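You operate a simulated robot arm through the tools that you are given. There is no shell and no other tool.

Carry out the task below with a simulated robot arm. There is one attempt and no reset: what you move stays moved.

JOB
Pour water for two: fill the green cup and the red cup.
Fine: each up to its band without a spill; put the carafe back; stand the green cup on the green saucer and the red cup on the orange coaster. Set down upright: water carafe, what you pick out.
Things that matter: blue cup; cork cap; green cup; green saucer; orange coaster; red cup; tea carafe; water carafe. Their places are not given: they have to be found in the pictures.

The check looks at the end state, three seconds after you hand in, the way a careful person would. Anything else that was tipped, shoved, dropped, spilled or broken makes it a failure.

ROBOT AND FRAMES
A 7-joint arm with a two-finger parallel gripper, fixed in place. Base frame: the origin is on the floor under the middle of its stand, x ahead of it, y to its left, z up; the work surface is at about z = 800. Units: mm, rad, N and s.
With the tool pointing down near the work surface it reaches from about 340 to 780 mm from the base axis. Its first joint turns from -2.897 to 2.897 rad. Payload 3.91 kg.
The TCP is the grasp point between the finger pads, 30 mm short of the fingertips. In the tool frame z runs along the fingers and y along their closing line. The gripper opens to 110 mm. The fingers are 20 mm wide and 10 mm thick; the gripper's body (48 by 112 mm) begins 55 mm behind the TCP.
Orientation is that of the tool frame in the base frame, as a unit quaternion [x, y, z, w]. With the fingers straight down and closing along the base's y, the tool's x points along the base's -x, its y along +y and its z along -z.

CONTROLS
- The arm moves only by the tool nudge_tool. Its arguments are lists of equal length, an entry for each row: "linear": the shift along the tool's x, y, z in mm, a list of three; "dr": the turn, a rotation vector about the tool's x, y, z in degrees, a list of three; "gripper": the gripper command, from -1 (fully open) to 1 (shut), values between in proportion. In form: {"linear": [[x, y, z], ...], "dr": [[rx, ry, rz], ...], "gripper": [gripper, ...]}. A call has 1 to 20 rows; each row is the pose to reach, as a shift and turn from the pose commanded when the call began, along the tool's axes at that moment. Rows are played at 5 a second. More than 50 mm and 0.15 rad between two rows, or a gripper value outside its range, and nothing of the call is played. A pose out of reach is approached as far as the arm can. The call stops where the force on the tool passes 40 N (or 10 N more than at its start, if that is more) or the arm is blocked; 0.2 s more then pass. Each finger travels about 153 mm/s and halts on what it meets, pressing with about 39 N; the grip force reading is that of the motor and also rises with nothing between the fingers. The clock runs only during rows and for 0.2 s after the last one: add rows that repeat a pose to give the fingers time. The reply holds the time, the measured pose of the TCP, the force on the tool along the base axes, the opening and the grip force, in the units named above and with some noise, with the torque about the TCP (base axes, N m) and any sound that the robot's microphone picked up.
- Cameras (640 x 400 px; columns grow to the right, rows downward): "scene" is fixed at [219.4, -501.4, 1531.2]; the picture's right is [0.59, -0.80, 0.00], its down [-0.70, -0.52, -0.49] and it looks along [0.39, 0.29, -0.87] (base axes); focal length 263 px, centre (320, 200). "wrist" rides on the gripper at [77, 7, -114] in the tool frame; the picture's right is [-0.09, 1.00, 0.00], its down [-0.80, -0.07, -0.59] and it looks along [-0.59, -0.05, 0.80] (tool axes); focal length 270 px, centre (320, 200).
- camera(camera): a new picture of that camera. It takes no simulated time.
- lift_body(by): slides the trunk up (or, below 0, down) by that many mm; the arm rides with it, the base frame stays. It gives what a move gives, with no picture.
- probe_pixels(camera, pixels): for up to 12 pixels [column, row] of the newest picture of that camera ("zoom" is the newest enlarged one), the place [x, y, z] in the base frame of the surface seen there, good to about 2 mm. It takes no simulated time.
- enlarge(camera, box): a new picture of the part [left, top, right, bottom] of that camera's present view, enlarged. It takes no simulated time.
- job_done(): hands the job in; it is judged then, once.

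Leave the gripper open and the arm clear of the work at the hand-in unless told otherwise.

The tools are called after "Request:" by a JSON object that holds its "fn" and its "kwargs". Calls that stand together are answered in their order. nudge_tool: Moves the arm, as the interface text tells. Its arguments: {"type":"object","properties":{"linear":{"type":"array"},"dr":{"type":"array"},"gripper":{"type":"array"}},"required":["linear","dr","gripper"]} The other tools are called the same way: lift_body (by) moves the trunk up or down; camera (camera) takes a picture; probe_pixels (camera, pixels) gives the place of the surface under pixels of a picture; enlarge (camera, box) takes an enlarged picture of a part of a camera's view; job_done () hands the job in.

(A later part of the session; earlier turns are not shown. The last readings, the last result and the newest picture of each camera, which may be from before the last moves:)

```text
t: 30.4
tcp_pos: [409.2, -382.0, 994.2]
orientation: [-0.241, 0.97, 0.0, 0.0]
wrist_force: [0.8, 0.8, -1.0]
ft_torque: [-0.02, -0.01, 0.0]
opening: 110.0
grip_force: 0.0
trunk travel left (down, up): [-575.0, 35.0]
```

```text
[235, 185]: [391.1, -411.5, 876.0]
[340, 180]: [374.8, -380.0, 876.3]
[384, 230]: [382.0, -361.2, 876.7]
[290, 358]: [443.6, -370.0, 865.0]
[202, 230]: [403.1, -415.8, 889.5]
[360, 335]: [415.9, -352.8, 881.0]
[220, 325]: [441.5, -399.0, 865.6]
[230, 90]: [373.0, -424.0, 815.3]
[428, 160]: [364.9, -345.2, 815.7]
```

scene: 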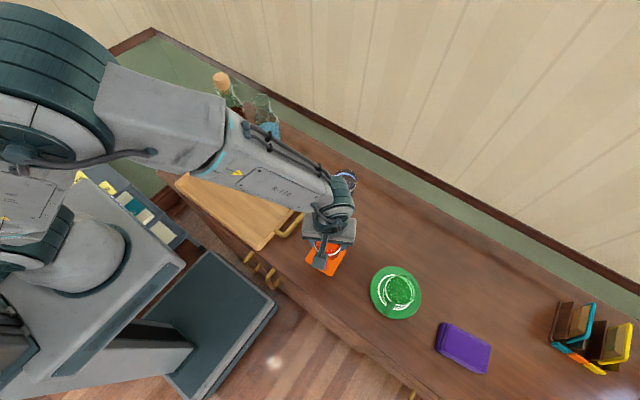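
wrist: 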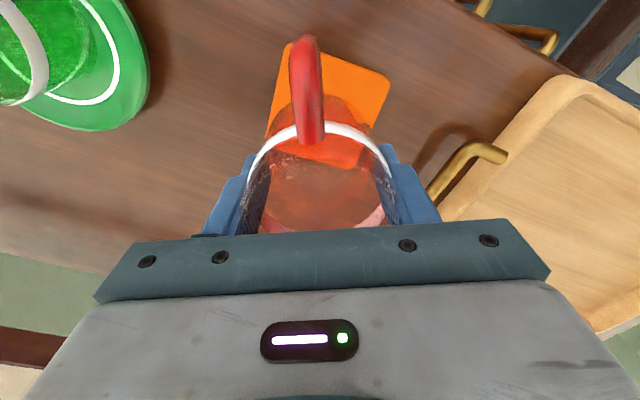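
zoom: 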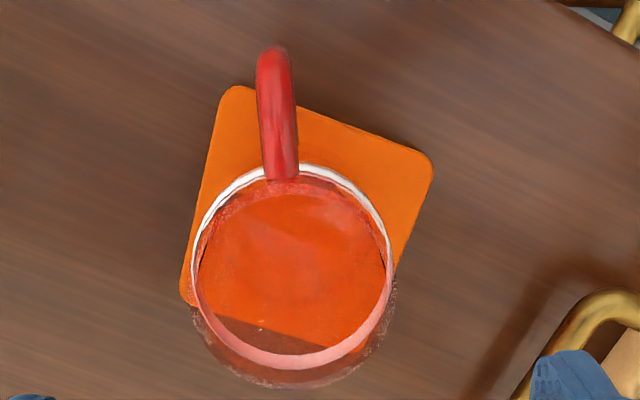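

The red cup is centred on the coaster. Next the carafe: I rise, turn the fingers back, and move to about (440,27,1095) facing the water carafe.

Request:
{"fn": "nudge_tool", "kwargs": {"linear": [[0, 0, -25], [0, 0, -50], [0, 0, -75], [0, 0, -100]], "dr": [[0, 0, 7], [0, 0, 14], [0, 0, 21], [0, 0, 28]], "gripper": [-1, -1, -1, -1]}}

Request:
{"fn": "nudge_tool", "kwargs": {"linear": [[-3, 40, 0], [-6, 80, 0], [-9, 120, 0], [-12, 160, 0], [-15, 200, 0], [-18, 240, 0], [-21, 280, 0], [-24, 320, 0], [-27, 360, 0], [-30, 409, 0]], "dr": [[0, 0, 0], [0, 0, 0], [0, 0, 0], [0, 0, 0], [0, 0, 0], [0, 0, 0], [0, 0, 0], [0, 0, 0], [0, 0, 0], [0, 0, 0]], "gripper": [-1, -1, -1, -1, -1, -1, -1, -1, -1, -1]}}

Request:
{"fn": "camera", "kwargs": {"camera": "wrist"}}

Request:
{"fn": "camera", "kwargs": {"camera": "scene"}}

```text
t: 31.4
tcp_pos: [409.3, -383.2, 1095.0]
orientation: [0.001, 1.0, 0.001, 0.0]
wrist_force: [-0.1, 0.9, 0.1]
ft_torque: [0.01, 0.0, -0.01]
opening: 110.2
grip_force: 0.0
trunk travel left (down, up): [-575.0, 35.0]
```

```text
t: 33.6
tcp_pos: [438.9, 27.1, 1093.4]
orientation: [0.0, 1.0, 0.0, 0.0]
wrist_force: [-0.5, -0.2, -0.2]
ft_torque: [-0.01, -0.04, -0.02]
opening: 110.1
grip_force: 0.1
trunk travel left (down, up): [-575.0, 35.0]
```

```text
taken
```

wrist: 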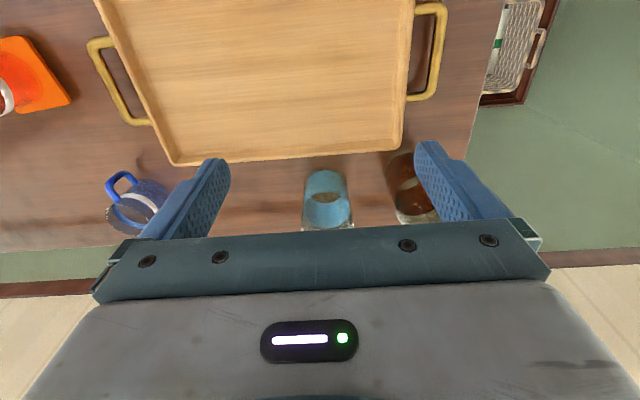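

```text
taken
```

scene: 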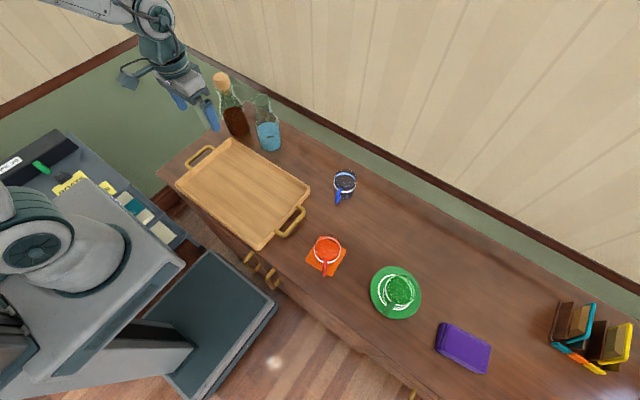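

I pitch the gripper up by 50° while moving to about (520,27,950), to look at the carafe from the side.

Request:
{"fn": "nudge_tool", "kwargs": {"linear": [[-10, 0, 18], [-20, 0, 36], [-30, 0, 54], [-40, 0, 72], [-50, 0, 90], [-60, 0, 108], [-70, 0, 126], [-81, 0, 144]], "dr": [[0, -6.25, 0], [0, -12.5, 0], [0, -18.75, 0], [0, -25, 0], [0, -31.25, 0], [0, -37.5, 0], [0, -43.75, 0], [0, -50, 0]], "gripper": [-1, -1, -1, -1, -1, -1, -1, -1]}}

Request:
{"fn": "camera", "kwargs": {"camera": "wrist"}}

Request:
{"fn": "camera", "kwargs": {"camera": "scene"}}

```text
t: 35.4
tcp_pos: [522.0, 26.4, 949.5]
orientation: [0.0, 0.906, 0.0, 0.423]
wrist_force: [-0.3, -0.2, 0.0]
ft_torque: [-0.03, 0.0, 0.02]
opening: 110.0
grip_force: 0.1
trunk travel left (down, up): [-575.0, 35.0]
```

```text
taken
```

wrist: 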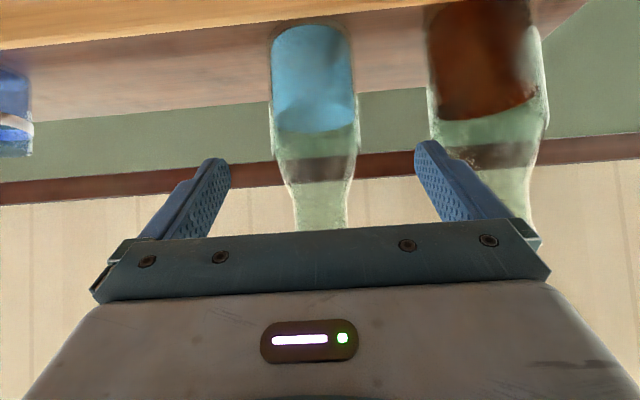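

```text
taken
```

scene: 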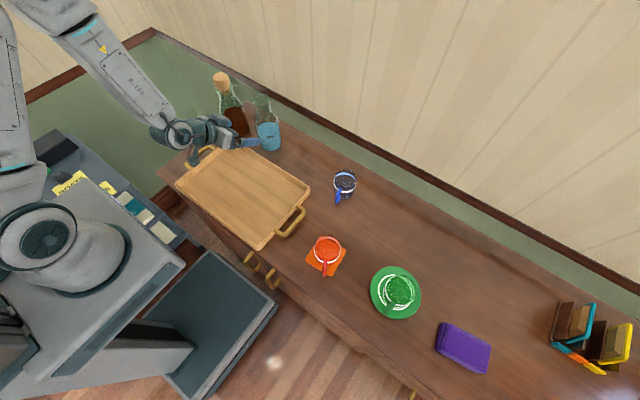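

I see the carafe's body (columns 270–355), shoulder and neck. I zoom for measuring.

Request:
{"fn": "enlarge", "kwargs": {"camera": "wrist", "box": [220, 0, 420, 240]}}

Request:
{"fn": "enlarge", "kwargs": {"camera": "scene", "box": [220, 80, 310, 165]}}

```text
1.67 times, centred on (320, 120) of wrist
```

zoom: 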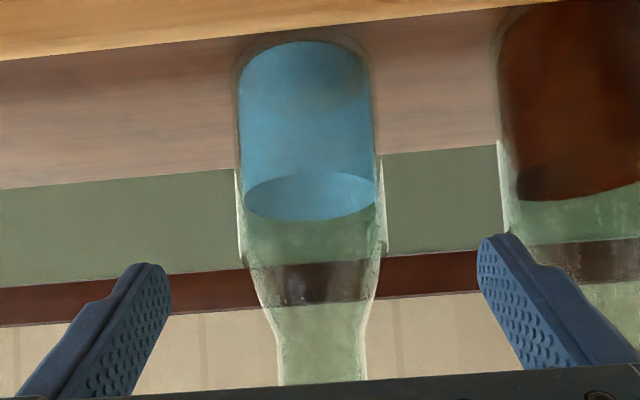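

```text
4.71 times, centred on (265, 122) of scene
```

zoom: 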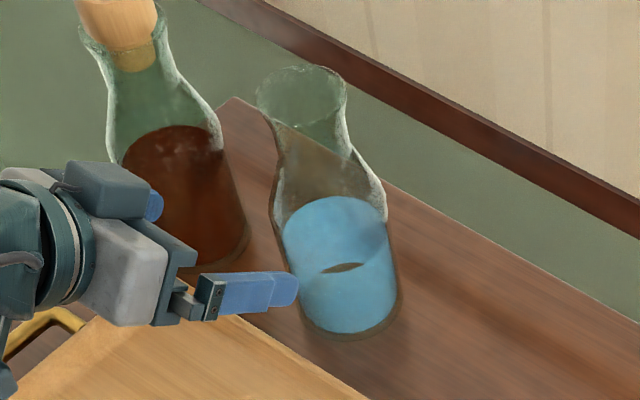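

Measurements: carafe axis ≈(634,21.5), body radius ≈38, mouth at z≈993 (radius ≈28), water surface z≈871. Before picking it I rehearse the pour turn empty-handed to check joint limits. First pitch 5° more and rise 50 mm.

Request:
{"fn": "nudge_tool", "kwargs": {"linear": [[-19, 0, -16], [-38.3, 0, -32.2]], "dr": [[0, -2.5, 0], [0, -5, 0]], "gripper": [-1, -1]}}

Request:
{"fn": "nudge_tool", "kwargs": {"linear": [[4.1, -37.2, -5.8], [8.2, -74.5, -11.7], [12.3, -111.8, -17.5], [16.4, -149, -23.4], [20.4, -186, -29.2], [24.5, -223.5, -35], [28.6, -260.8, -40.9], [32.7, -298, -46.7]], "dr": [[3.18, 0, 2.23], [6.35, 0, 4.45], [9.53, 0, 6.68], [12.7, 0, 8.9], [15.9, 0, 11.1], [19.05, 0, 13.35], [22.2, 0, 15.6], [25.4, 0, 17.8]], "gripper": [-1, -1, -1, -1, -1, -1, -1, -1]}}

Request:
{"fn": "camera", "kwargs": {"camera": "scene"}}

```text
t: 36.0
tcp_pos: [519.9, 25.5, 999.7]
orientation: [0.001, 0.887, 0.0, 0.463]
wrist_force: [-0.1, 0.4, 0.1]
ft_torque: [0.0, 0.0, -0.01]
opening: 109.9
grip_force: 0.1
trunk travel left (down, up): [-575.0, 35.0]
```

```text
t: 37.8
tcp_pos: [464.1, -273.2, 998.7]
orientation: [0.237, 0.855, -0.124, 0.445]
wrist_force: [0.3, 0.2, -0.5]
ft_torque: [-0.01, 0.0, 0.0]
opening: 109.9
grip_force: 0.0
trunk travel left (down, up): [-575.0, 35.0]
```

```text
taken
```

scene: 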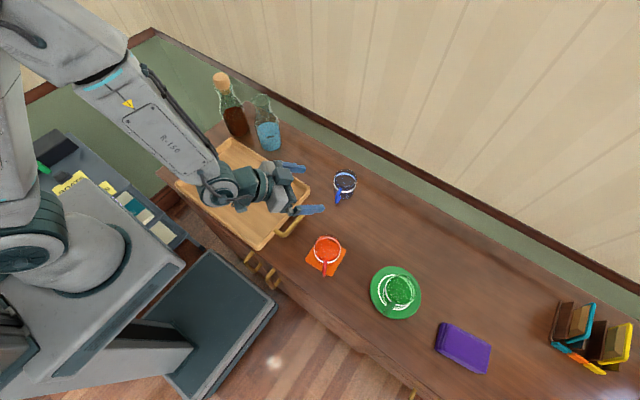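

Pose reached. Now I rehearse the pour turn (up to 112° about the horizontal forward axis) empty-handed, up here at z≈1000.

Request:
{"fn": "nudge_tool", "kwargs": {"linear": [[0, 0, 0], [0, 0, 0], [0, 0, 0], [0, 0, 0], [0, 0, 0], [0, 0, 0], [0, 0, 0], [0, 0, 0], [0, 0, 0], [0, 0, 0], [0, 0, 0], [0, 0, 0], [0, 0, 0], [0, 0, 0], [0, 0, 0]], "dr": [[-4.59, 0, 6.55], [-9.18, 0, 13.1], [-13.8, 0, 19.66], [-18.4, 0, 26.2], [-23, 0, 32.8], [-27.6, 0, 39.3], [-32.1, 0, 45.9], [-36.7, 0, 52.4], [-41.3, 0, 59], [-45.9, 0, 65.5], [-50.5, 0, 72.1], [-55.1, 0, 78.6], [-59.7, 0, 85.2], [-64.3, 0, 91.7], [-64.3, 0, 91.7]], "gripper": [-1, -1, -1, -1, -1, -1, -1, -1, -1, -1, -1, -1, -1, -1, -1]}}

Request:
{"fn": "camera", "kwargs": {"camera": "scene"}}

Request:
{"fn": "camera", "kwargs": {"camera": "wrist"}}

```text
t: 41.0
tcp_pos: [462.5, -272.1, 999.8]
orientation: [0.501, 0.374, 0.64, 0.446]
wrist_force: [0.1, -0.1, 0.4]
ft_torque: [0.0, -0.04, 0.01]
opening: 109.9
grip_force: 0.1
trunk travel left (down, up): [-575.0, 35.0]
```

```text
taken
```

scene: 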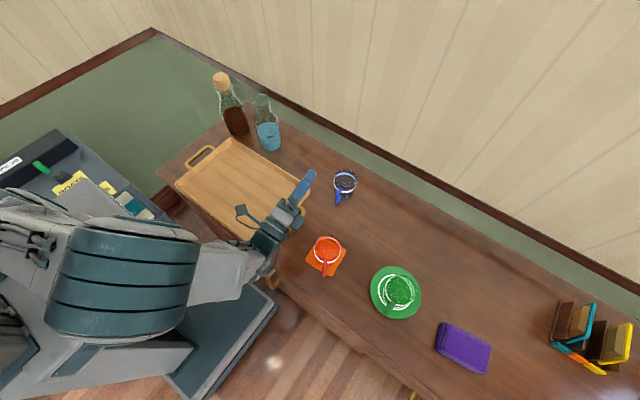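

```text
taken
```

wrist: 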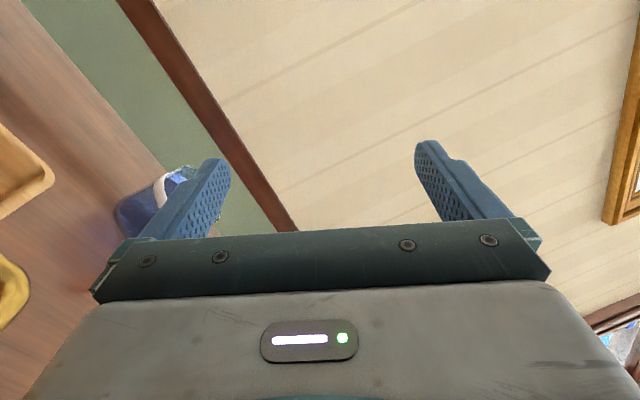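

The 112° turn is reachable at the red cup's pour pose. I probe the wrist links' heights in the scene view to check clearance for the real (lower) pour.

Request:
{"fn": "probe_pixels", "kwargs": {"camera": "scene", "pixels": [[245, 270], [265, 262], [255, 250], [275, 230], [205, 290], [230, 295], [242, 212], [190, 260], [290, 215]]}}

Request:
{"fn": "enlarge", "kwargs": {"camera": "scene", "box": [170, 150, 350, 320]}}

```text
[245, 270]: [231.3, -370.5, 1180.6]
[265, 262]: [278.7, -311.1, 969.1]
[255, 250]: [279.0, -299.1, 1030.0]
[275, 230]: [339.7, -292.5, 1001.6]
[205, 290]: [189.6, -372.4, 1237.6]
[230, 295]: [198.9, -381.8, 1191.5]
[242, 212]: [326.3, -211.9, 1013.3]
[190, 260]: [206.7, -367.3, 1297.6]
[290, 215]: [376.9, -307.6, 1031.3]
```

```text
2.35 times, centred on (260, 235) of scene
```

zoom: 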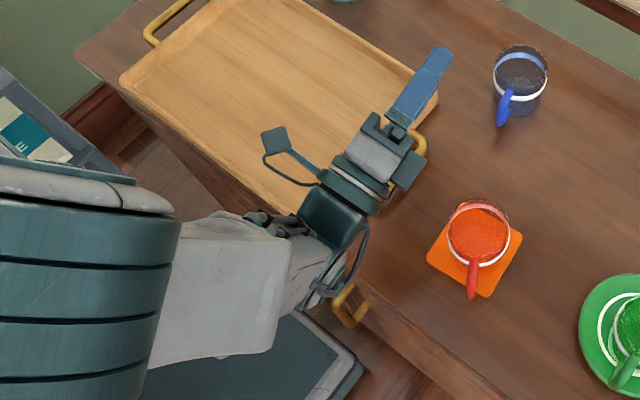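

The wrist stays well above the table and outside it. Now I test the same tilted pose at the green cup's pour position, keeping z≈1000.

Request:
{"fn": "nudge_tool", "kwargs": {"linear": [[-34.8, 10.1, 6.3], [-69.6, 20.1, 12.5], [-104.5, 30.2, 18.8], [-139.3, 40.3, 25.1], [-174.1, 50.3, 31.3], [-208.9, 60.4, 37.6], [-208.9, 60.4, 37.6]], "dr": [[-0.67, -2.0, -0.47], [-1.33, -4.0, -0.93], [-2, -6.0, -1.4], [-2.67, -8, -1.87], [-3.33, -10, -2.33], [-4, -12.05, -2.8], [-4, -12.05, -2.8]], "gripper": [-1, -1, -1, -1, -1, -1, -1]}}

Request:
{"fn": "camera", "kwargs": {"camera": "scene"}}

```text
t: 42.6
tcp_pos: [509.6, -489.7, 1001.1]
orientation: [0.54, 0.317, 0.585, 0.515]
wrist_force: [-0.3, -0.3, 0.6]
ft_torque: [-0.02, -0.02, 0.0]
opening: 109.9
grip_force: 0.1
trunk travel left (down, up): [-575.0, 35.0]
```

```text
taken
```

scene: 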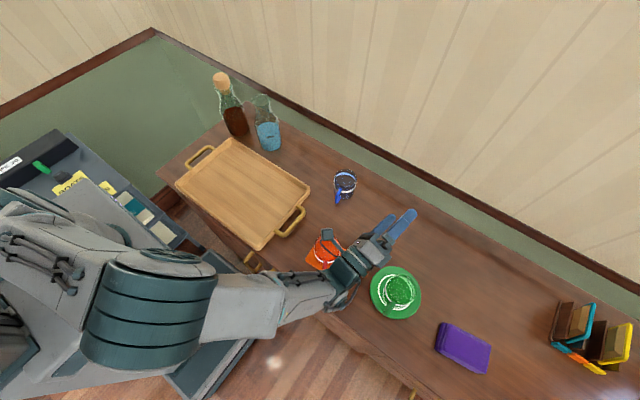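

Reachable too. Now I turn back to the upright pose (θ=0).

Request:
{"fn": "nudge_tool", "kwargs": {"linear": [[0, 0, 0], [0, 0, 0], [0, 0, 0], [0, 0, 0], [0, 0, 0], [0, 0, 0], [0, 0, 0], [0, 0, 0], [0, 0, 0], [0, 0, 0], [0, 0, 0], [0, 0, 0], [0, 0, 0], [0, 0, 0], [0, 0, 0]], "dr": [[4.59, 0, -6.55], [9.18, 0, -13.1], [13.8, 0, -19.66], [18.4, 0, -26.2], [23, 0, -32.8], [27.6, 0, -39.3], [32.1, 0, -45.9], [36.7, 0, -52.4], [41.3, 0, -59], [45.9, 0, -65.5], [50.5, 0, -72.1], [55.1, 0, -78.6], [59.7, 0, -85.2], [64.3, 0, -91.7], [64.3, 0, -91.7]], "gripper": [-1, -1, -1, -1, -1, -1, -1, -1, -1, -1, -1, -1, -1, -1, -1]}}

```text
t: 45.8
tcp_pos: [510.0, -489.3, 1000.1]
orientation: [0.333, 0.822, -0.174, 0.428]
wrist_force: [0.4, 0.4, 0.8]
ft_torque: [0.03, -0.02, 0.0]
opening: 110.0
grip_force: 0.0
trunk travel left (down, up): [-575.0, 35.0]
```

Upright again. I travel to (500,21.5,960) facing the carafe squarely.

Request:
{"fn": "nudge_tool", "kwargs": {"linear": [[20.1, 30.0, -22.8], [40.1, 60.1, -45.6], [60.2, 90.1, -68.4], [80.3, 120.1, -91.2], [100.3, 150.2, -114], [120.4, 180.2, -136.9], [140.5, 210.2, -159.7], [160.5, 240.3, -182.5], [180.6, 270.3, -205.3], [200.7, 300.3, -228.1], [220.7, 330.4, -250.9], [240.8, 360.4, -273.7], [240.8, 360.4, -273.7]], "dr": [[-3, 0, -2.11], [-6, 0, -4.22], [-9, 0, -6.33], [-12, 0, -8.43], [-15, 0, -10.54], [-18, 0, -12.65], [-21, 0, -14.76], [-24, 0, -16.87], [-27, 0, -18.98], [-30, 0, -21.08], [-33, 0, -23.19], [-36, 0, -25.3], [-36, 0, -25.3]], "gripper": [-1, -1, -1, -1, -1, -1, -1, -1, -1, -1, -1, -1, -1]}}

Request:
{"fn": "camera", "kwargs": {"camera": "wrist"}}

```text
t: 48.6
tcp_pos: [505.1, 23.3, 959.1]
orientation: [0.0, 0.887, -0.001, 0.461]
wrist_force: [0.4, 0.3, 0.3]
ft_torque: [-0.02, 0.0, 0.04]
opening: 109.9
grip_force: 0.0
out of reach, approached as far as the arm can: row 11, 12, 13
trunk travel left (down, up): [-575.0, 35.0]
```

```text
taken
```

wrist: 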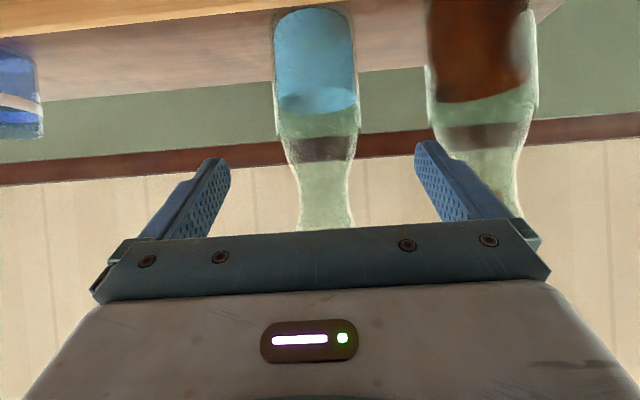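

That spot is just inside the arm's near limit, but nothing touched. Carafe axis reads y≈21.3. I move forward and down to about (545,21.5,885), short of the carafe.

Request:
{"fn": "nudge_tool", "kwargs": {"linear": [[9.4, -0.5, 18.8], [18.8, -0.9, 37.6], [28.2, -1.4, 56.5], [37.6, -1.8, 75.3], [37.6, -1.8, 75.3]], "dr": [[0, 0, 0], [0, 0, 0], [0, 0, 0], [0, 0, 0], [0, 0, 0]], "gripper": [-1, -1, -1, -1, -1]}}

Request:
{"fn": "camera", "kwargs": {"camera": "wrist"}}

Request:
{"fn": "enlarge", "kwargs": {"camera": "scene", "box": [170, 80, 330, 200]}}

```text
t: 49.8
tcp_pos: [545.5, 21.8, 885.8]
orientation: [0.0, 0.887, 0.0, 0.463]
wrist_force: [0.7, -0.3, 0.4]
ft_torque: [0.0, 0.0, -0.01]
opening: 109.9
grip_force: 0.0
trunk travel left (down, up): [-575.0, 35.0]
```

```text
taken
```

wrist: 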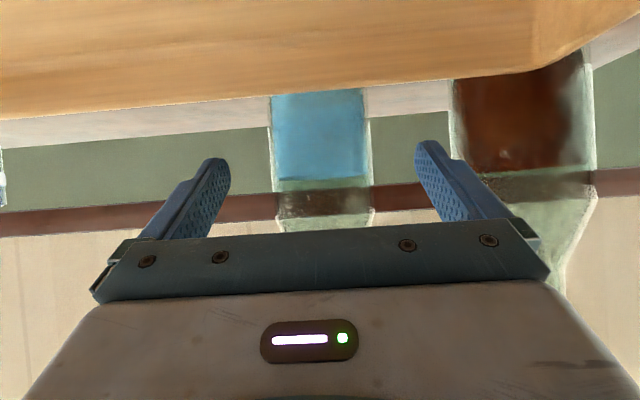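

```text
3.33 times, centred on (250, 140) of scene
```

zoom: 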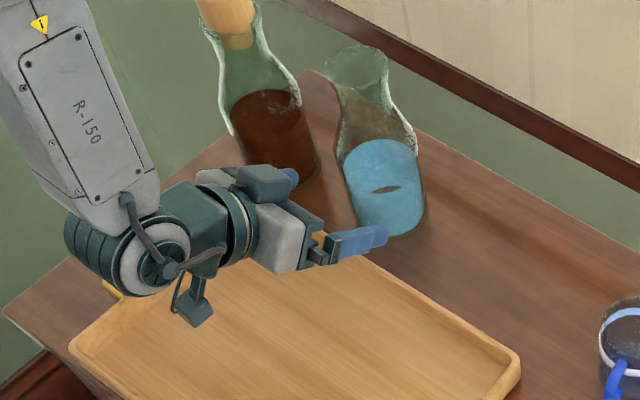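

The carafe is centred (column 320.5 against fingers' middle 322; y≈21.8). I advance in two stages, first 50 mm.

Request:
{"fn": "nudge_tool", "kwargs": {"linear": [[-8, 0, 13], [-16.5, 0, 26.5], [-26.7, 0, 42.4]], "dr": [[0, 0, 0], [0, 0, 0], [0, 0, 0]], "gripper": [-1, -1, -1]}}

Request:
{"fn": "camera", "kwargs": {"camera": "wrist"}}

Request:
{"fn": "enlarge", "kwargs": {"camera": "scene", "box": [200, 80, 310, 170]}}

```text
t: 50.6
tcp_pos: [595.3, 21.8, 883.7]
orientation: [-0.001, 0.887, 0.0, 0.462]
wrist_force: [-0.8, 0.1, -0.7]
ft_torque: [-0.02, -0.04, 0.01]
opening: 110.0
grip_force: 0.0
trunk travel left (down, up): [-575.0, 35.0]
```

```text
taken
```

wrist: 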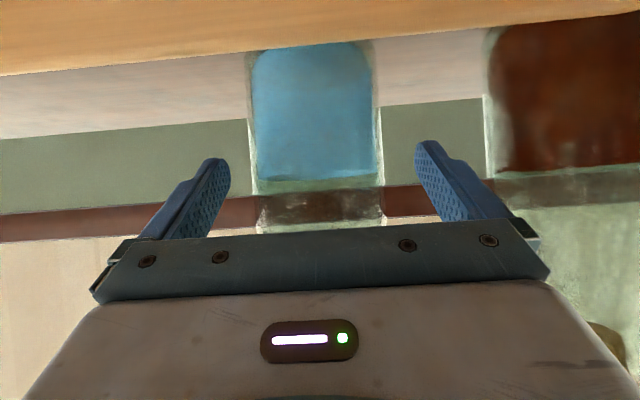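

```text
4.44 times, centred on (255, 125) of scene
```

zoom: 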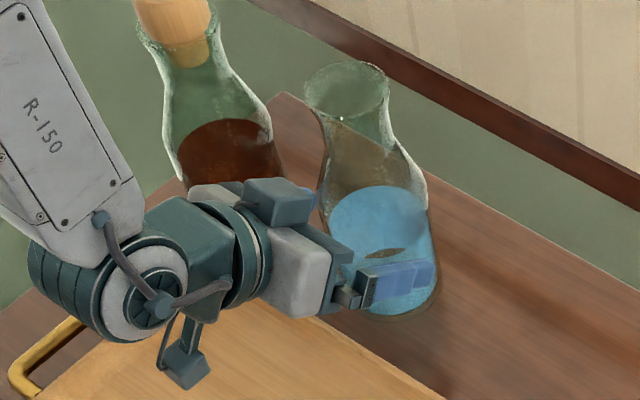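

I refine the carafe's axis by probing the table right at its base outline in the enlarged scene view.

Request:
{"fn": "enlarge", "kwargs": {"camera": "scene", "box": [245, 100, 295, 160]}}

Request:
{"fn": "enlarge", "kwargs": {"camera": "wrist", "box": [200, 20, 440, 240]}}

```text
6.67 times, centred on (270, 130) of scene
```

zoom: 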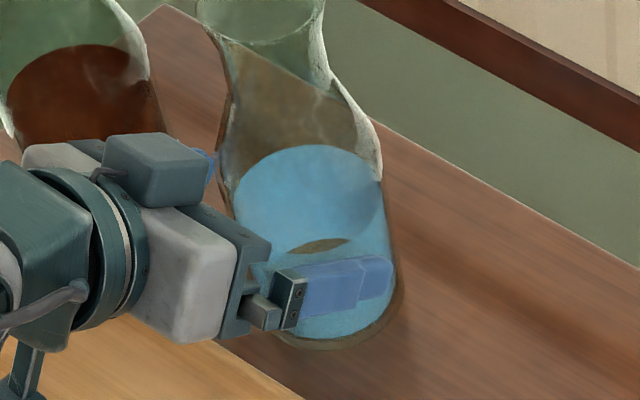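

```text
1.82 times, centred on (320, 130) of wrist
```

zoom: 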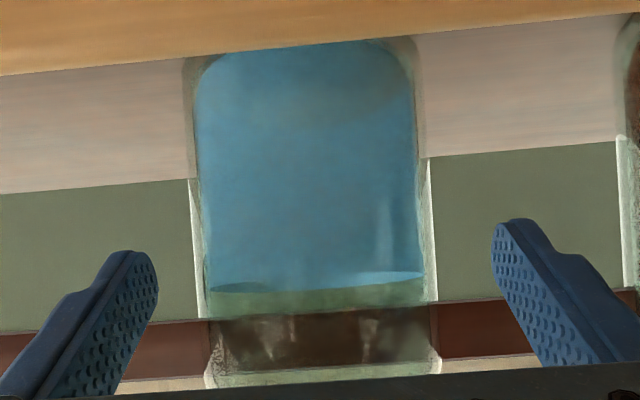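

I re-take the scene zoom and probe points at the base outline.

Request:
{"fn": "enlarge", "kwargs": {"camera": "scene", "box": [245, 100, 295, 160]}}

Request:
{"fn": "probe_pixels", "kwargs": {"camera": "zoom", "pixels": [[335, 350], [370, 338], [300, 345], [393, 310], [400, 290], [340, 300], [320, 330], [318, 245], [300, 170], [260, 90], [375, 270], [345, 270]]}}

```text
6.67 times, centred on (270, 130) of scene
```

zoom: 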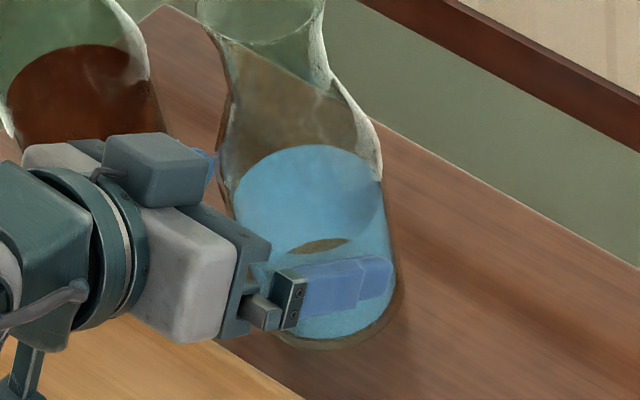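

```text
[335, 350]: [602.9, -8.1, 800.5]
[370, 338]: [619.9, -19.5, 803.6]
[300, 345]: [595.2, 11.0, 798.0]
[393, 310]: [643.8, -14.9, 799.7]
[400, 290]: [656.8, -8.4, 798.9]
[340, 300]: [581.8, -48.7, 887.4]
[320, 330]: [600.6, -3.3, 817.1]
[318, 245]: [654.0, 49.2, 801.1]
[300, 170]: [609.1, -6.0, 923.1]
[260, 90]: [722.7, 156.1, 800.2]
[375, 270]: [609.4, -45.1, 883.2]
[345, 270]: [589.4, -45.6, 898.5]
```

The base circle fits centre ≈(631,20.5), radius ≈38.5. I advance the last 25 mm to TCP (620,20.5,882).

Request:
{"fn": "nudge_tool", "kwargs": {"linear": [[-4.3, -0.5, 7.1], [-8.5, -1, 14.1], [-12.8, -1.3, 21.2], [-12.8, -1.3, 21.2]], "dr": [[0, 0, 0], [0, 0, 0], [0, 0, 0], [0, 0, 0]], "gripper": [-1, -1, -1, -1]}}

Request:
{"fn": "camera", "kwargs": {"camera": "wrist"}}

Request:
{"fn": "enlarge", "kwargs": {"camera": "scene", "box": [225, 85, 305, 165]}}

```text
t: 51.6
tcp_pos: [619.1, 20.5, 881.0]
orientation: [0.001, 0.887, -0.001, 0.462]
wrist_force: [-0.2, -0.5, -0.8]
ft_torque: [0.02, -0.02, 0.01]
opening: 110.1
grip_force: 0.1
trunk travel left (down, up): [-575.0, 35.0]
```

```text
taken
```

wrist: 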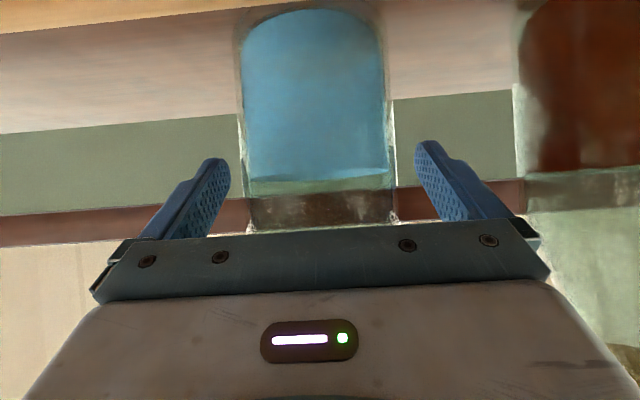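

```text
5.00 times, centred on (265, 125) of scene
```

zoom: 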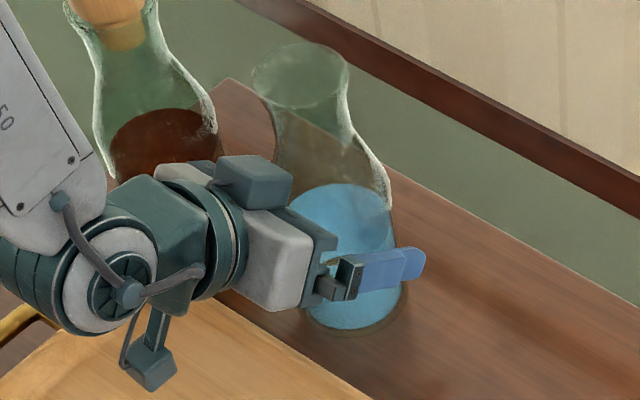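

Fingers straddle the carafe with no contact. I close slowly.

Request:
{"fn": "nudge_tool", "kwargs": {"linear": [[0, 0, 0], [0, 0, 0], [0, 0, 0], [0, 0, 0], [0, 0, 0], [0, 0, 0]], "dr": [[0, 0, 0], [0, 0, 0], [0, 0, 0], [0, 0, 0], [0, 0, 0], [0, 0, 0]], "gripper": [-0.8, -0.65, -0.55, -0.5, -0.46, -0.43]}}

```text
t: 53.0
tcp_pos: [620.4, 19.6, 880.8]
orientation: [0.0, 0.887, -0.001, 0.462]
wrist_force: [0.4, -2.1, 0.0]
ft_torque: [0.12, 0.06, -0.04]
opening: 81.5
grip_force: 39.4
trunk travel left (down, up): [-575.0, 35.0]
```

Contact at 81.5 mm. I command full closing and look before lifting.

Request:
{"fn": "nudge_tool", "kwargs": {"linear": [[0, 0, 0], [0, 0, 0], [0, 0, 0]], "dr": [[0, 0, 0], [0, 0, 0], [0, 0, 0]], "gripper": [0, 1, 1]}}

Request:
{"fn": "camera", "kwargs": {"camera": "wrist"}}

Request:
{"fn": "enlarge", "kwargs": {"camera": "scene", "box": [225, 85, 305, 165]}}

```text
t: 53.8
tcp_pos: [620.7, 20.6, 880.4]
orientation: [0.001, 0.887, -0.001, 0.461]
wrist_force: [-0.4, -3.1, 0.8]
ft_torque: [0.17, -0.03, -0.06]
opening: 81.5
grip_force: 39.0
trunk travel left (down, up): [-575.0, 35.0]
```

```text
taken
```

wrist: 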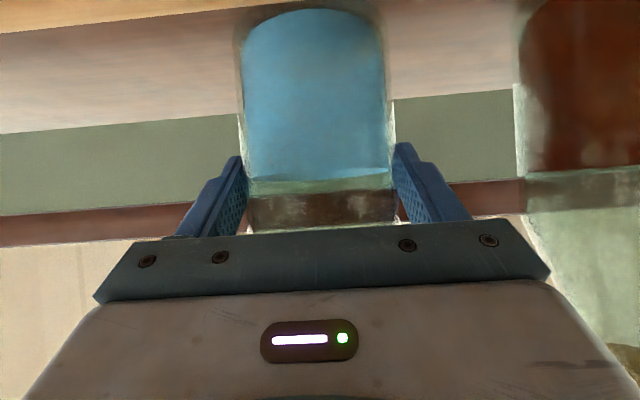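

```text
5.00 times, centred on (265, 125) of scene
```

zoom: 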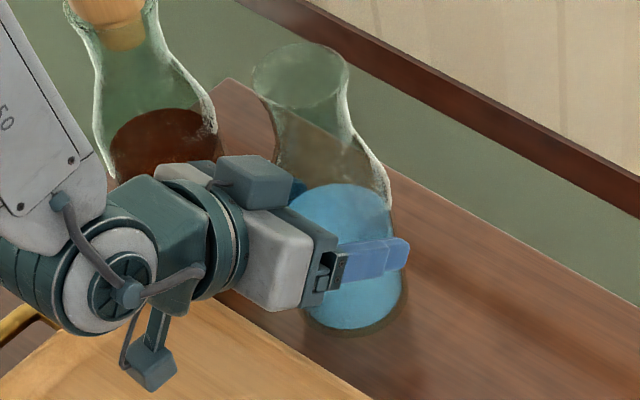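

Held. I lift 40 mm slowly.

Request:
{"fn": "nudge_tool", "kwargs": {"linear": [[-2.5, 0, -1.7], [-8.2, 0, -5.7], [-16.4, 0, -11.5], [-24.6, 0, -17.2], [-32.8, 0, -23], [-32.8, 0, -23]], "dr": [[0, 0, 0], [0, 0, 0], [0, 0, 0], [0, 0, 0], [0, 0, 0], [0, 0, 0]], "gripper": [1, 1, 1, 1, 1, 1]}}

Request:
{"fn": "camera", "kwargs": {"camera": "wrist"}}

Request:
{"fn": "enlarge", "kwargs": {"camera": "scene", "box": [225, 75, 305, 165]}}

```text
t: 55.2
tcp_pos: [620.2, 19.5, 921.6]
orientation: [0.0, 0.887, 0.0, 0.461]
wrist_force: [-1.3, -0.1, -8.2]
ft_torque: [-0.01, 0.05, 0.05]
opening: 81.3
grip_force: 38.6
trunk travel left (down, up): [-575.0, 35.0]
```

```text
taken
```

wrist: 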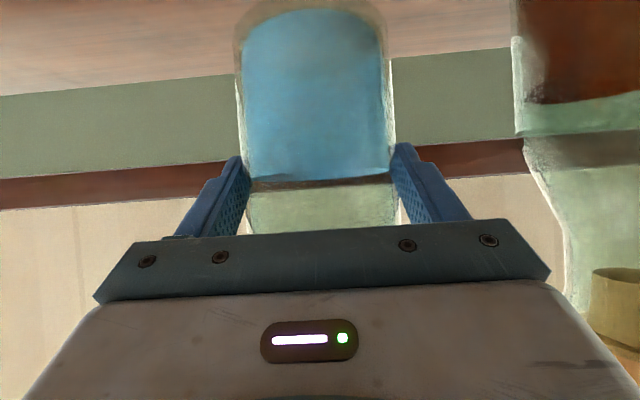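

```text
4.44 times, centred on (265, 120) of scene
```

zoom: 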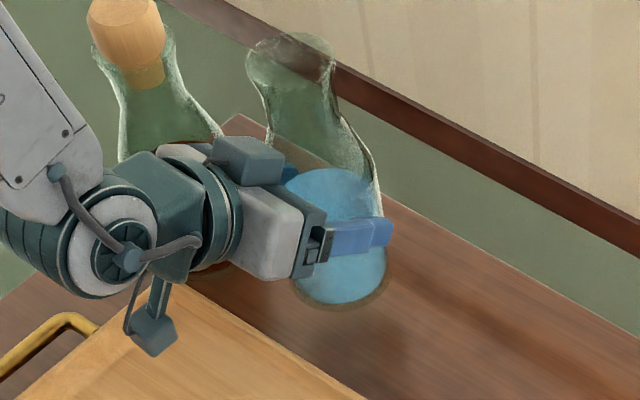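

Lifted without slip (weight ≈8 N). I rise to z≈1010 and carry it level to the red cup's staging pose at (466,-271), turning the tool to -31°.

Request:
{"fn": "nudge_tool", "kwargs": {"linear": [[-12, 0, -8.4], [-30, 0, -21], [-52, 0, -36.5], [-72.9, 0, -51.1], [-69.2, -12, -56.4], [-62, -36, -66.8], [-54, -62, -78.2], [-45.6, -89.5, -90.1], [-37.2, -117, -102], [-28.8, -144.5, -114], [-20.4, -172, -126], [-12, -199.5, -138], [-4, -226, -149.5], [4, -252, -160.8], [11, -275, -170.8], [15.7, -290.5, -177.5], [15.7, -290.5, -177.5]], "dr": [[0, 0, 0], [0, 0, 0], [0, 0, 0], [0, 0, 0], [1.05, 0, 0.74], [3.15, 0, 2.2], [5.4, 0, 3.8], [7.8, 0, 5.5], [10.2, 0, 7.2], [12.6, 0, 8.85], [15, 0, 10.5], [17.4, 0, 12.2], [19.8, 0, 13.85], [22, 0, 15.4], [24, 0, 16.8], [25.4, 0, 17.8], [25.4, 0, 17.8]], "gripper": [1, 1, 1, 1, 1, 1, 1, 1, 1, 1, 1, 1, 1, 1, 1, 1, 1]}}

Request:
{"fn": "camera", "kwargs": {"camera": "scene"}}

Request:
{"fn": "camera", "kwargs": {"camera": "wrist"}}

```text
t: 58.8
tcp_pos: [465.2, -270.7, 1009.9]
orientation: [0.237, 0.855, -0.124, 0.445]
wrist_force: [-0.6, -0.4, -7.3]
ft_torque: [0.02, 0.06, -0.03]
opening: 81.1
grip_force: 39.4
trunk travel left (down, up): [-575.0, 35.0]
```

```text
taken
```

scene: 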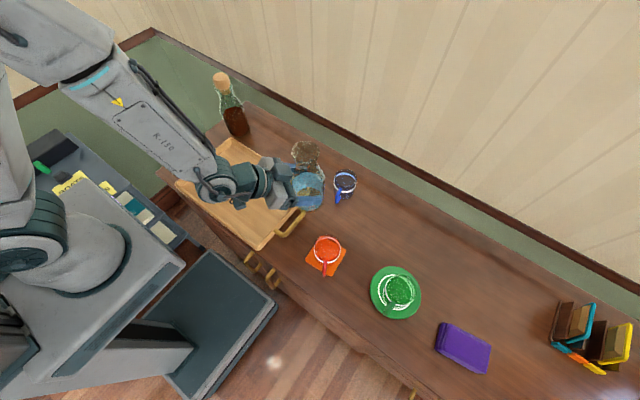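

```text
taken
```

wrist: 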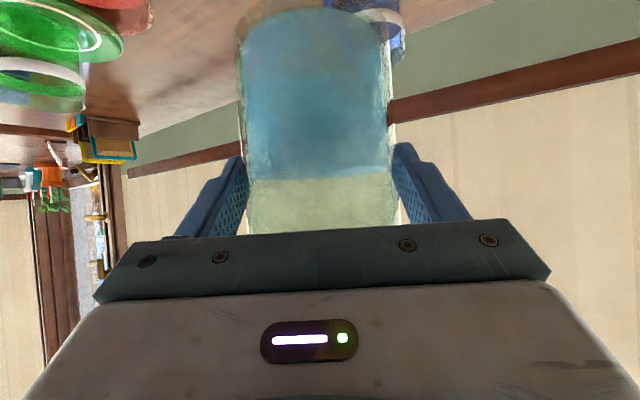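

All calm. Now I tilt slowly to 60° at this height (no flow expected yet), about 4° per row.

Request:
{"fn": "nudge_tool", "kwargs": {"linear": [[0, 0, 0], [0, 0, 0], [0, 0, 0], [0, 0, 0], [0, 0, 0], [0, 0, 0], [0, 0, 0], [0, 0, 0], [0, 0, 0], [0, 0, 0], [0, 0, 0], [0, 0, 0], [0, 0, 0], [0, 0, 0], [0, 0, 0], [0, 0, 0]], "dr": [[-1.15, 0, 1.64], [-3.4, 0, 4.9], [-5.7, 0, 8.2], [-8, 0, 11.5], [-10.3, 0, 14.7], [-12.6, 0, 18], [-14.9, 0, 21.3], [-17.2, 0, 24.6], [-19.5, 0, 27.8], [-21.8, 0, 31.1], [-24.1, 0, 34.4], [-26.4, 0, 37.7], [-28.7, 0, 41], [-31.6, 0, 45], [-34.4, 0, 49.1], [-34.4, 0, 49.1]], "gripper": [1, 1, 1, 1, 1, 1, 1, 1, 1, 1, 1, 1, 1, 1, 1, 1]}}

Request:
{"fn": "camera", "kwargs": {"camera": "scene"}}

Request:
{"fn": "camera", "kwargs": {"camera": "wrist"}}

```text
t: 62.2
tcp_pos: [466.2, -271.1, 1008.9]
orientation: [0.429, 0.678, 0.319, 0.504]
wrist_force: [-0.5, 1.0, -7.8]
ft_torque: [-0.05, 0.16, 0.03]
opening: 81.2
grip_force: 39.2
trunk travel left (down, up): [-575.0, 35.0]
```

```text
taken
```

scene: 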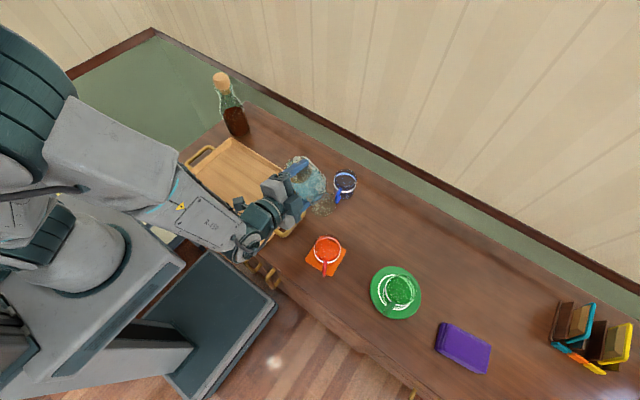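

```text
taken
```

wrist: 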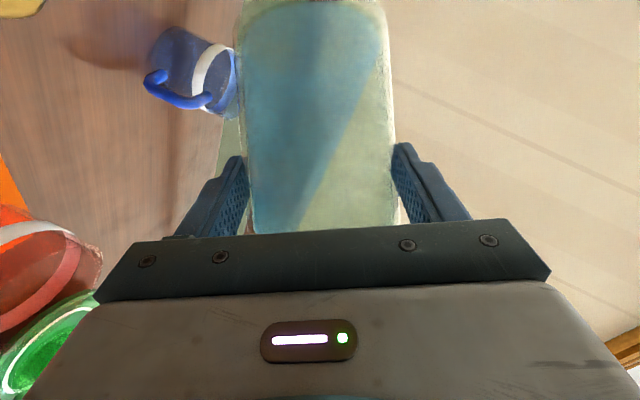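

The water leans in the carafe but is still far from the lip. I zoom in to check where the mouth is.

Request:
{"fn": "enlarge", "kwargs": {"camera": "scene", "box": [260, 140, 360, 280]}}

Request:
{"fn": "enlarge", "kwargs": {"camera": "wrist", "box": [0, 150, 200, 350]}}

```text
2.86 times, centred on (310, 210) of scene
```

zoom: 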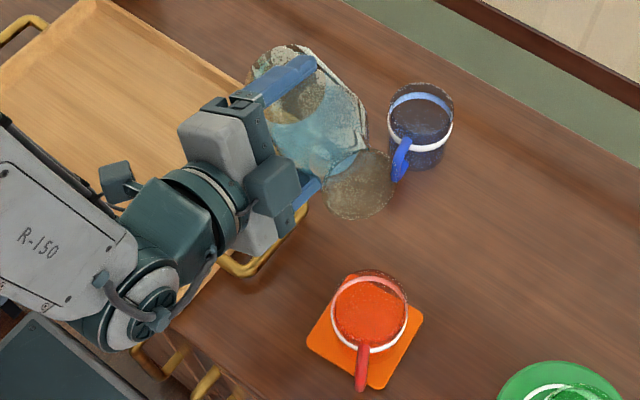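

```text
2.00 times, centred on (100, 250) of wrist
```

zoom: 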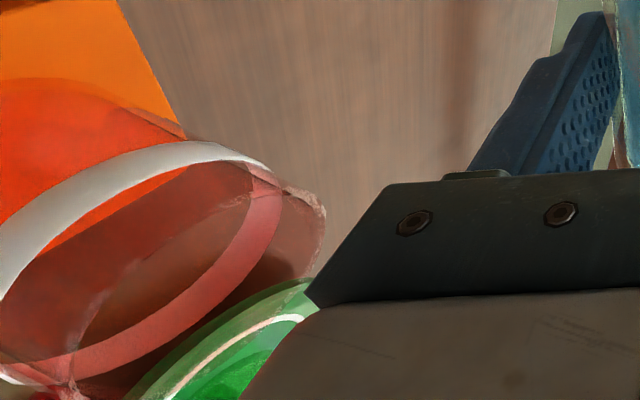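

The mouth is where I computed it. I probe the tray handle near (232,265) of the zoom for its height before lowering.

Request:
{"fn": "enlarge", "kwargs": {"camera": "scene", "box": [260, 140, 360, 280]}}

Request:
{"fn": "probe_pixels", "kwargs": {"camera": "zoom", "pixels": [[233, 265], [262, 262], [290, 240], [304, 215], [128, 30], [370, 348], [350, 272], [362, 385], [300, 55], [330, 170]]}}

```text
2.86 times, centred on (310, 210) of scene
```

zoom: 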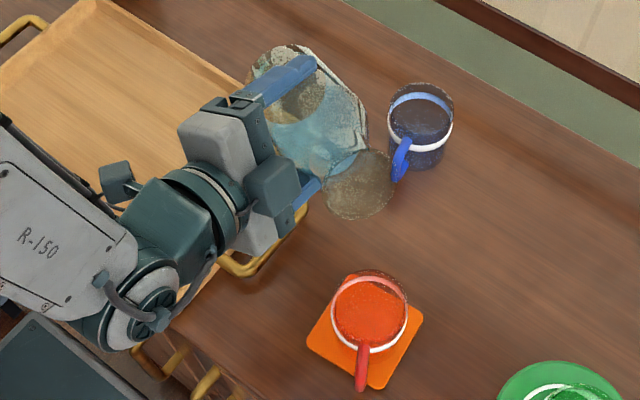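

```text
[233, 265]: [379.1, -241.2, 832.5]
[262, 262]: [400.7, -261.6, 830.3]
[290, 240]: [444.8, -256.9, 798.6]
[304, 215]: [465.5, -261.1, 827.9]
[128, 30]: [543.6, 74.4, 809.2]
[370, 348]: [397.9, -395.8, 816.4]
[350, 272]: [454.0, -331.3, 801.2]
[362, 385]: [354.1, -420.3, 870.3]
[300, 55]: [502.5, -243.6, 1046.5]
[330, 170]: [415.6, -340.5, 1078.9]
```

The tray handle tops out at z≈832, clear of the carafe. I lower to z≈928, shift 7 mm left and tilt to 68°.

Request:
{"fn": "nudge_tool", "kwargs": {"linear": [[6.3, -11.1, 4.5], [12.7, -22.2, 8.9], [19, -33.3, 13.4], [25.4, -44.4, 17.8], [31.8, -55.5, 22.3], [38.1, -66.6, 26.7], [38.1, -66.6, 26.7]], "dr": [[-0.8, 0, 1.1], [-1.5, 0, 2.2], [-2.3, 0, 3.3], [-3.1, 0, 4.4], [-3.8, 0, 5.5], [-4.6, 0, 6.55], [-4.6, 0, 6.55]], "gripper": [1, 1, 1, 1, 1, 1, 1]}}

Request:
{"fn": "camera", "kwargs": {"camera": "wrist"}}

Request:
{"fn": "enlarge", "kwargs": {"camera": "scene", "box": [260, 140, 380, 280]}}

```text
t: 63.8
tcp_pos: [469.6, -264.4, 929.3]
orientation: [0.445, 0.64, 0.374, 0.502]
wrist_force: [0.0, 0.7, -7.9]
ft_torque: [-0.02, 0.13, 0.02]
opening: 81.3
grip_force: 39.2
trunk travel left (down, up): [-575.0, 35.0]
```

```text
taken
```

wrist: 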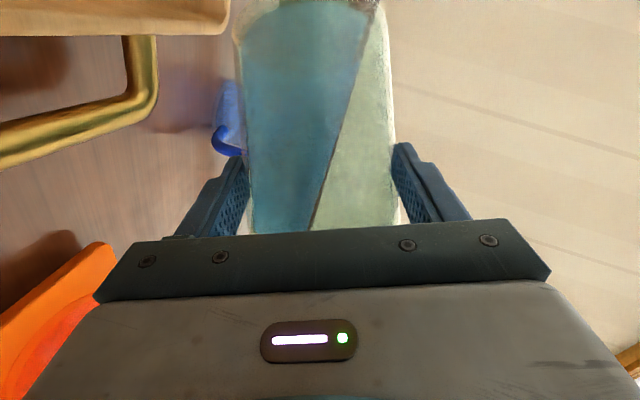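

```text
2.86 times, centred on (320, 210) of scene
```

zoom: 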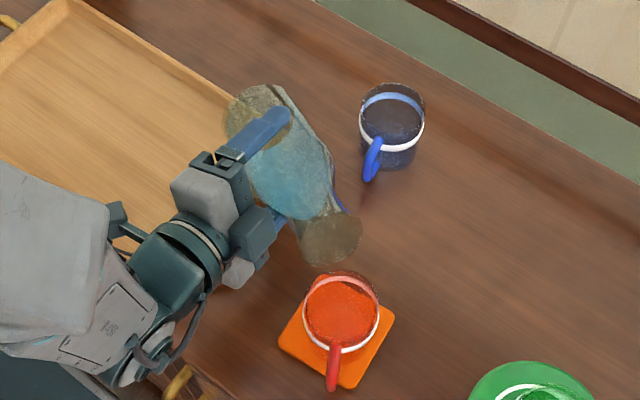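

The lip is now above the red cup's near side (about (418,-370,946)). I tilt on to 73° and watch.

Request:
{"fn": "nudge_tool", "kwargs": {"linear": [[0, 0, 0], [0, 0, 0], [0, 0, 0], [0, 0, 0]], "dr": [[-0.96, 0, 1.37], [-1.9, 0, 2.7], [-2.87, 0, 4.1], [-2.87, 0, 4.1]], "gripper": [1, 1, 1, 1]}}

Request:
{"fn": "camera", "kwargs": {"camera": "wrist"}}

Request:
{"fn": "enlarge", "kwargs": {"camera": "scene", "box": [260, 160, 380, 280]}}

```text
t: 64.8
tcp_pos: [468.3, -264.7, 929.0]
orientation: [0.456, 0.614, 0.409, 0.498]
wrist_force: [0.3, 0.2, -8.0]
ft_torque: [-0.13, 0.2, 0.03]
opening: 81.1
grip_force: 38.9
trunk travel left (down, up): [-575.0, 35.0]
```

```text
taken
```

wrist: 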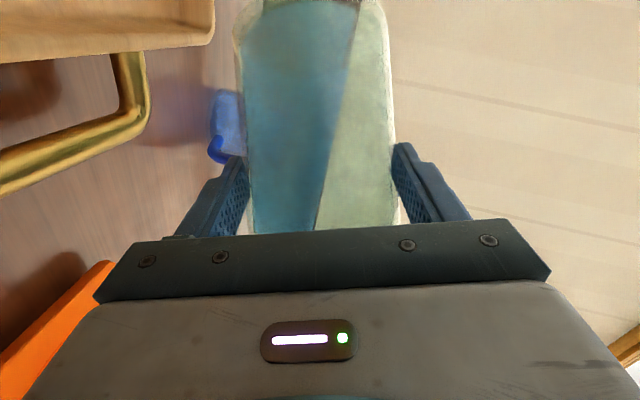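

```text
3.33 times, centred on (320, 220) of scene
```

zoom: 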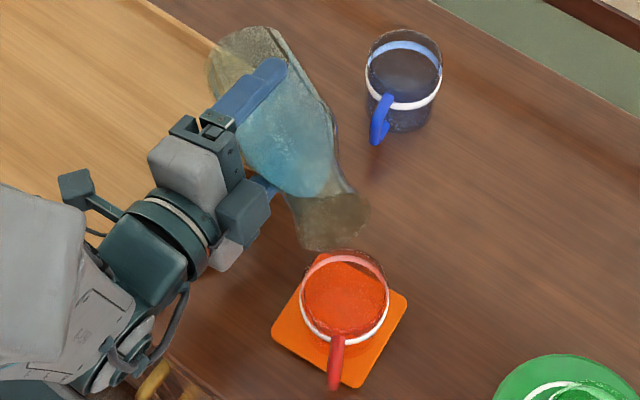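

No flow yet. On to 77°.

Request:
{"fn": "nudge_tool", "kwargs": {"linear": [[0, 0, 0], [0, 0, 0], [0, 0, 0], [0, 0, 0]], "dr": [[-0.77, 0, 1.1], [-1.53, 0, 2.2], [-2.3, 0, 3.28], [-2.3, 0, 3.28]], "gripper": [1, 1, 1, 1]}}

Request:
{"fn": "enlarge", "kwargs": {"camera": "scene", "box": [280, 180, 370, 270]}}

```text
t: 65.8
tcp_pos: [469.0, -264.9, 930.0]
orientation: [0.463, 0.592, 0.435, 0.496]
wrist_force: [-0.8, -0.2, -8.2]
ft_torque: [-0.09, 0.13, 0.02]
opening: 81.0
grip_force: 39.4
trunk travel left (down, up): [-575.0, 35.0]
```

```text
4.44 times, centred on (325, 225) of scene
```

zoom: 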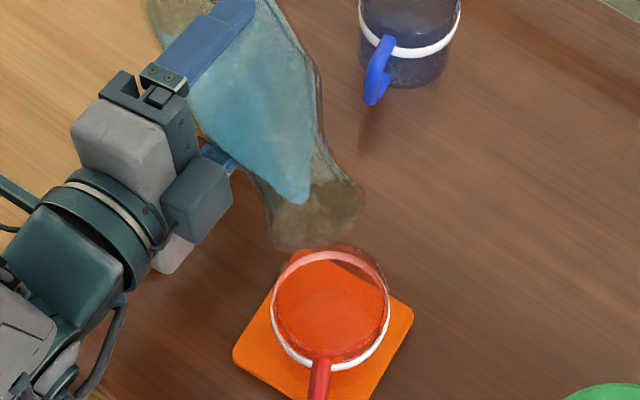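

The water's tongue is in the neck, not yet at the lip. On to 80°.

Request:
{"fn": "nudge_tool", "kwargs": {"linear": [[0, 0, 0], [0, 0, 0], [0, 0, 0], [0, 0, 0]], "dr": [[-0.57, 0, 0.82], [-1.15, 0, 1.64], [-1.72, 0, 2.46], [-1.72, 0, 2.46]], "gripper": [1, 1, 1, 1]}}

Request:
{"fn": "enlarge", "kwargs": {"camera": "scene", "box": [280, 180, 370, 270]}}

Request:
{"fn": "camera", "kwargs": {"camera": "wrist"}}

```text
t: 66.8
tcp_pos: [468.9, -264.6, 928.8]
orientation: [0.468, 0.575, 0.455, 0.493]
wrist_force: [-1.1, 0.3, -7.4]
ft_torque: [-0.09, 0.16, -0.01]
opening: 81.3
grip_force: 39.0
trunk travel left (down, up): [-575.0, 35.0]
```

```text
4.44 times, centred on (325, 225) of scene
```

zoom: 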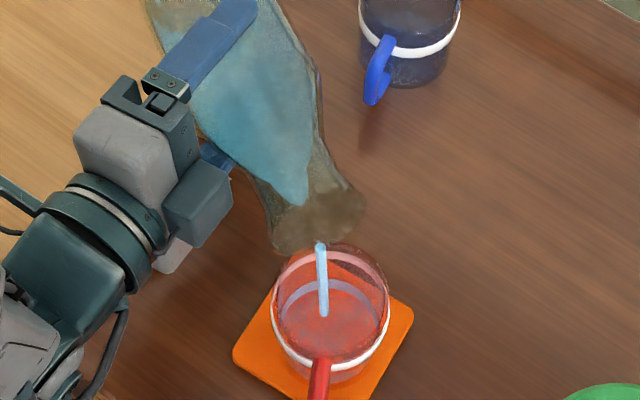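

```text
taken
```

wrist: 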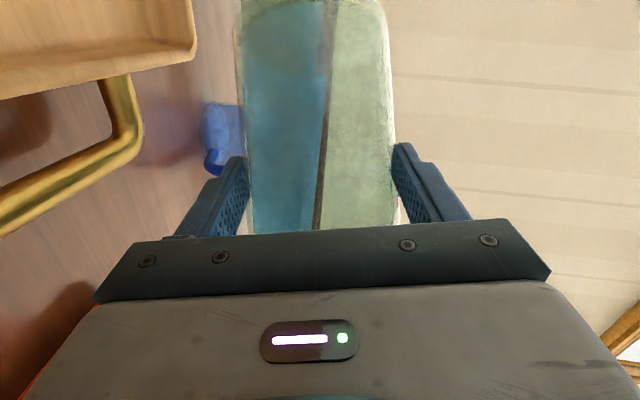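

Pouring has begun, the stream falls inside the red cup. I hold and watch the level.

Request:
{"fn": "nudge_tool", "kwargs": {"linear": [[0, 0, 0], [0, 0, 0]], "dr": [[0, 0, 0], [0, 0, 0]], "gripper": [1, 1]}}

Request:
{"fn": "enlarge", "kwargs": {"camera": "scene", "box": [300, 210, 360, 270]}}

```text
t: 67.4
tcp_pos: [468.8, -263.7, 929.1]
orientation: [0.467, 0.576, 0.455, 0.493]
wrist_force: [0.2, -1.2, -8.4]
ft_torque: [-0.08, 0.12, 0.0]
opening: 81.3
grip_force: 39.5
trunk travel left (down, up): [-575.0, 35.0]
```

```text
6.67 times, centred on (330, 240) of scene
```

zoom: 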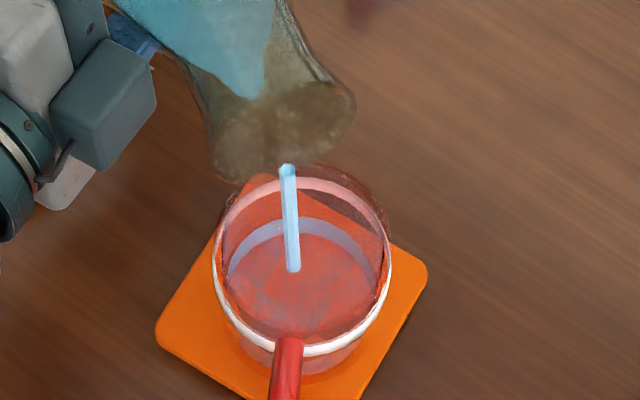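

I see the water surface rising in the cup. I probe it.

Request:
{"fn": "probe_pixels", "kwargs": {"camera": "zoom", "pixels": [[310, 290], [340, 290], [320, 225], [260, 240], [360, 260], [320, 187], [292, 270], [288, 170], [300, 320]]}}

```text
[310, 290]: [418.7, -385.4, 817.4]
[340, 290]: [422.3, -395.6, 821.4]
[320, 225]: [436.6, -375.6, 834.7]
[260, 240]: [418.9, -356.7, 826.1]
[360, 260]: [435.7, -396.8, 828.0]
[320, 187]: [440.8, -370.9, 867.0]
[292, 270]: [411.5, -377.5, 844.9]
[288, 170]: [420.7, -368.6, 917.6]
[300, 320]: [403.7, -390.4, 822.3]
```

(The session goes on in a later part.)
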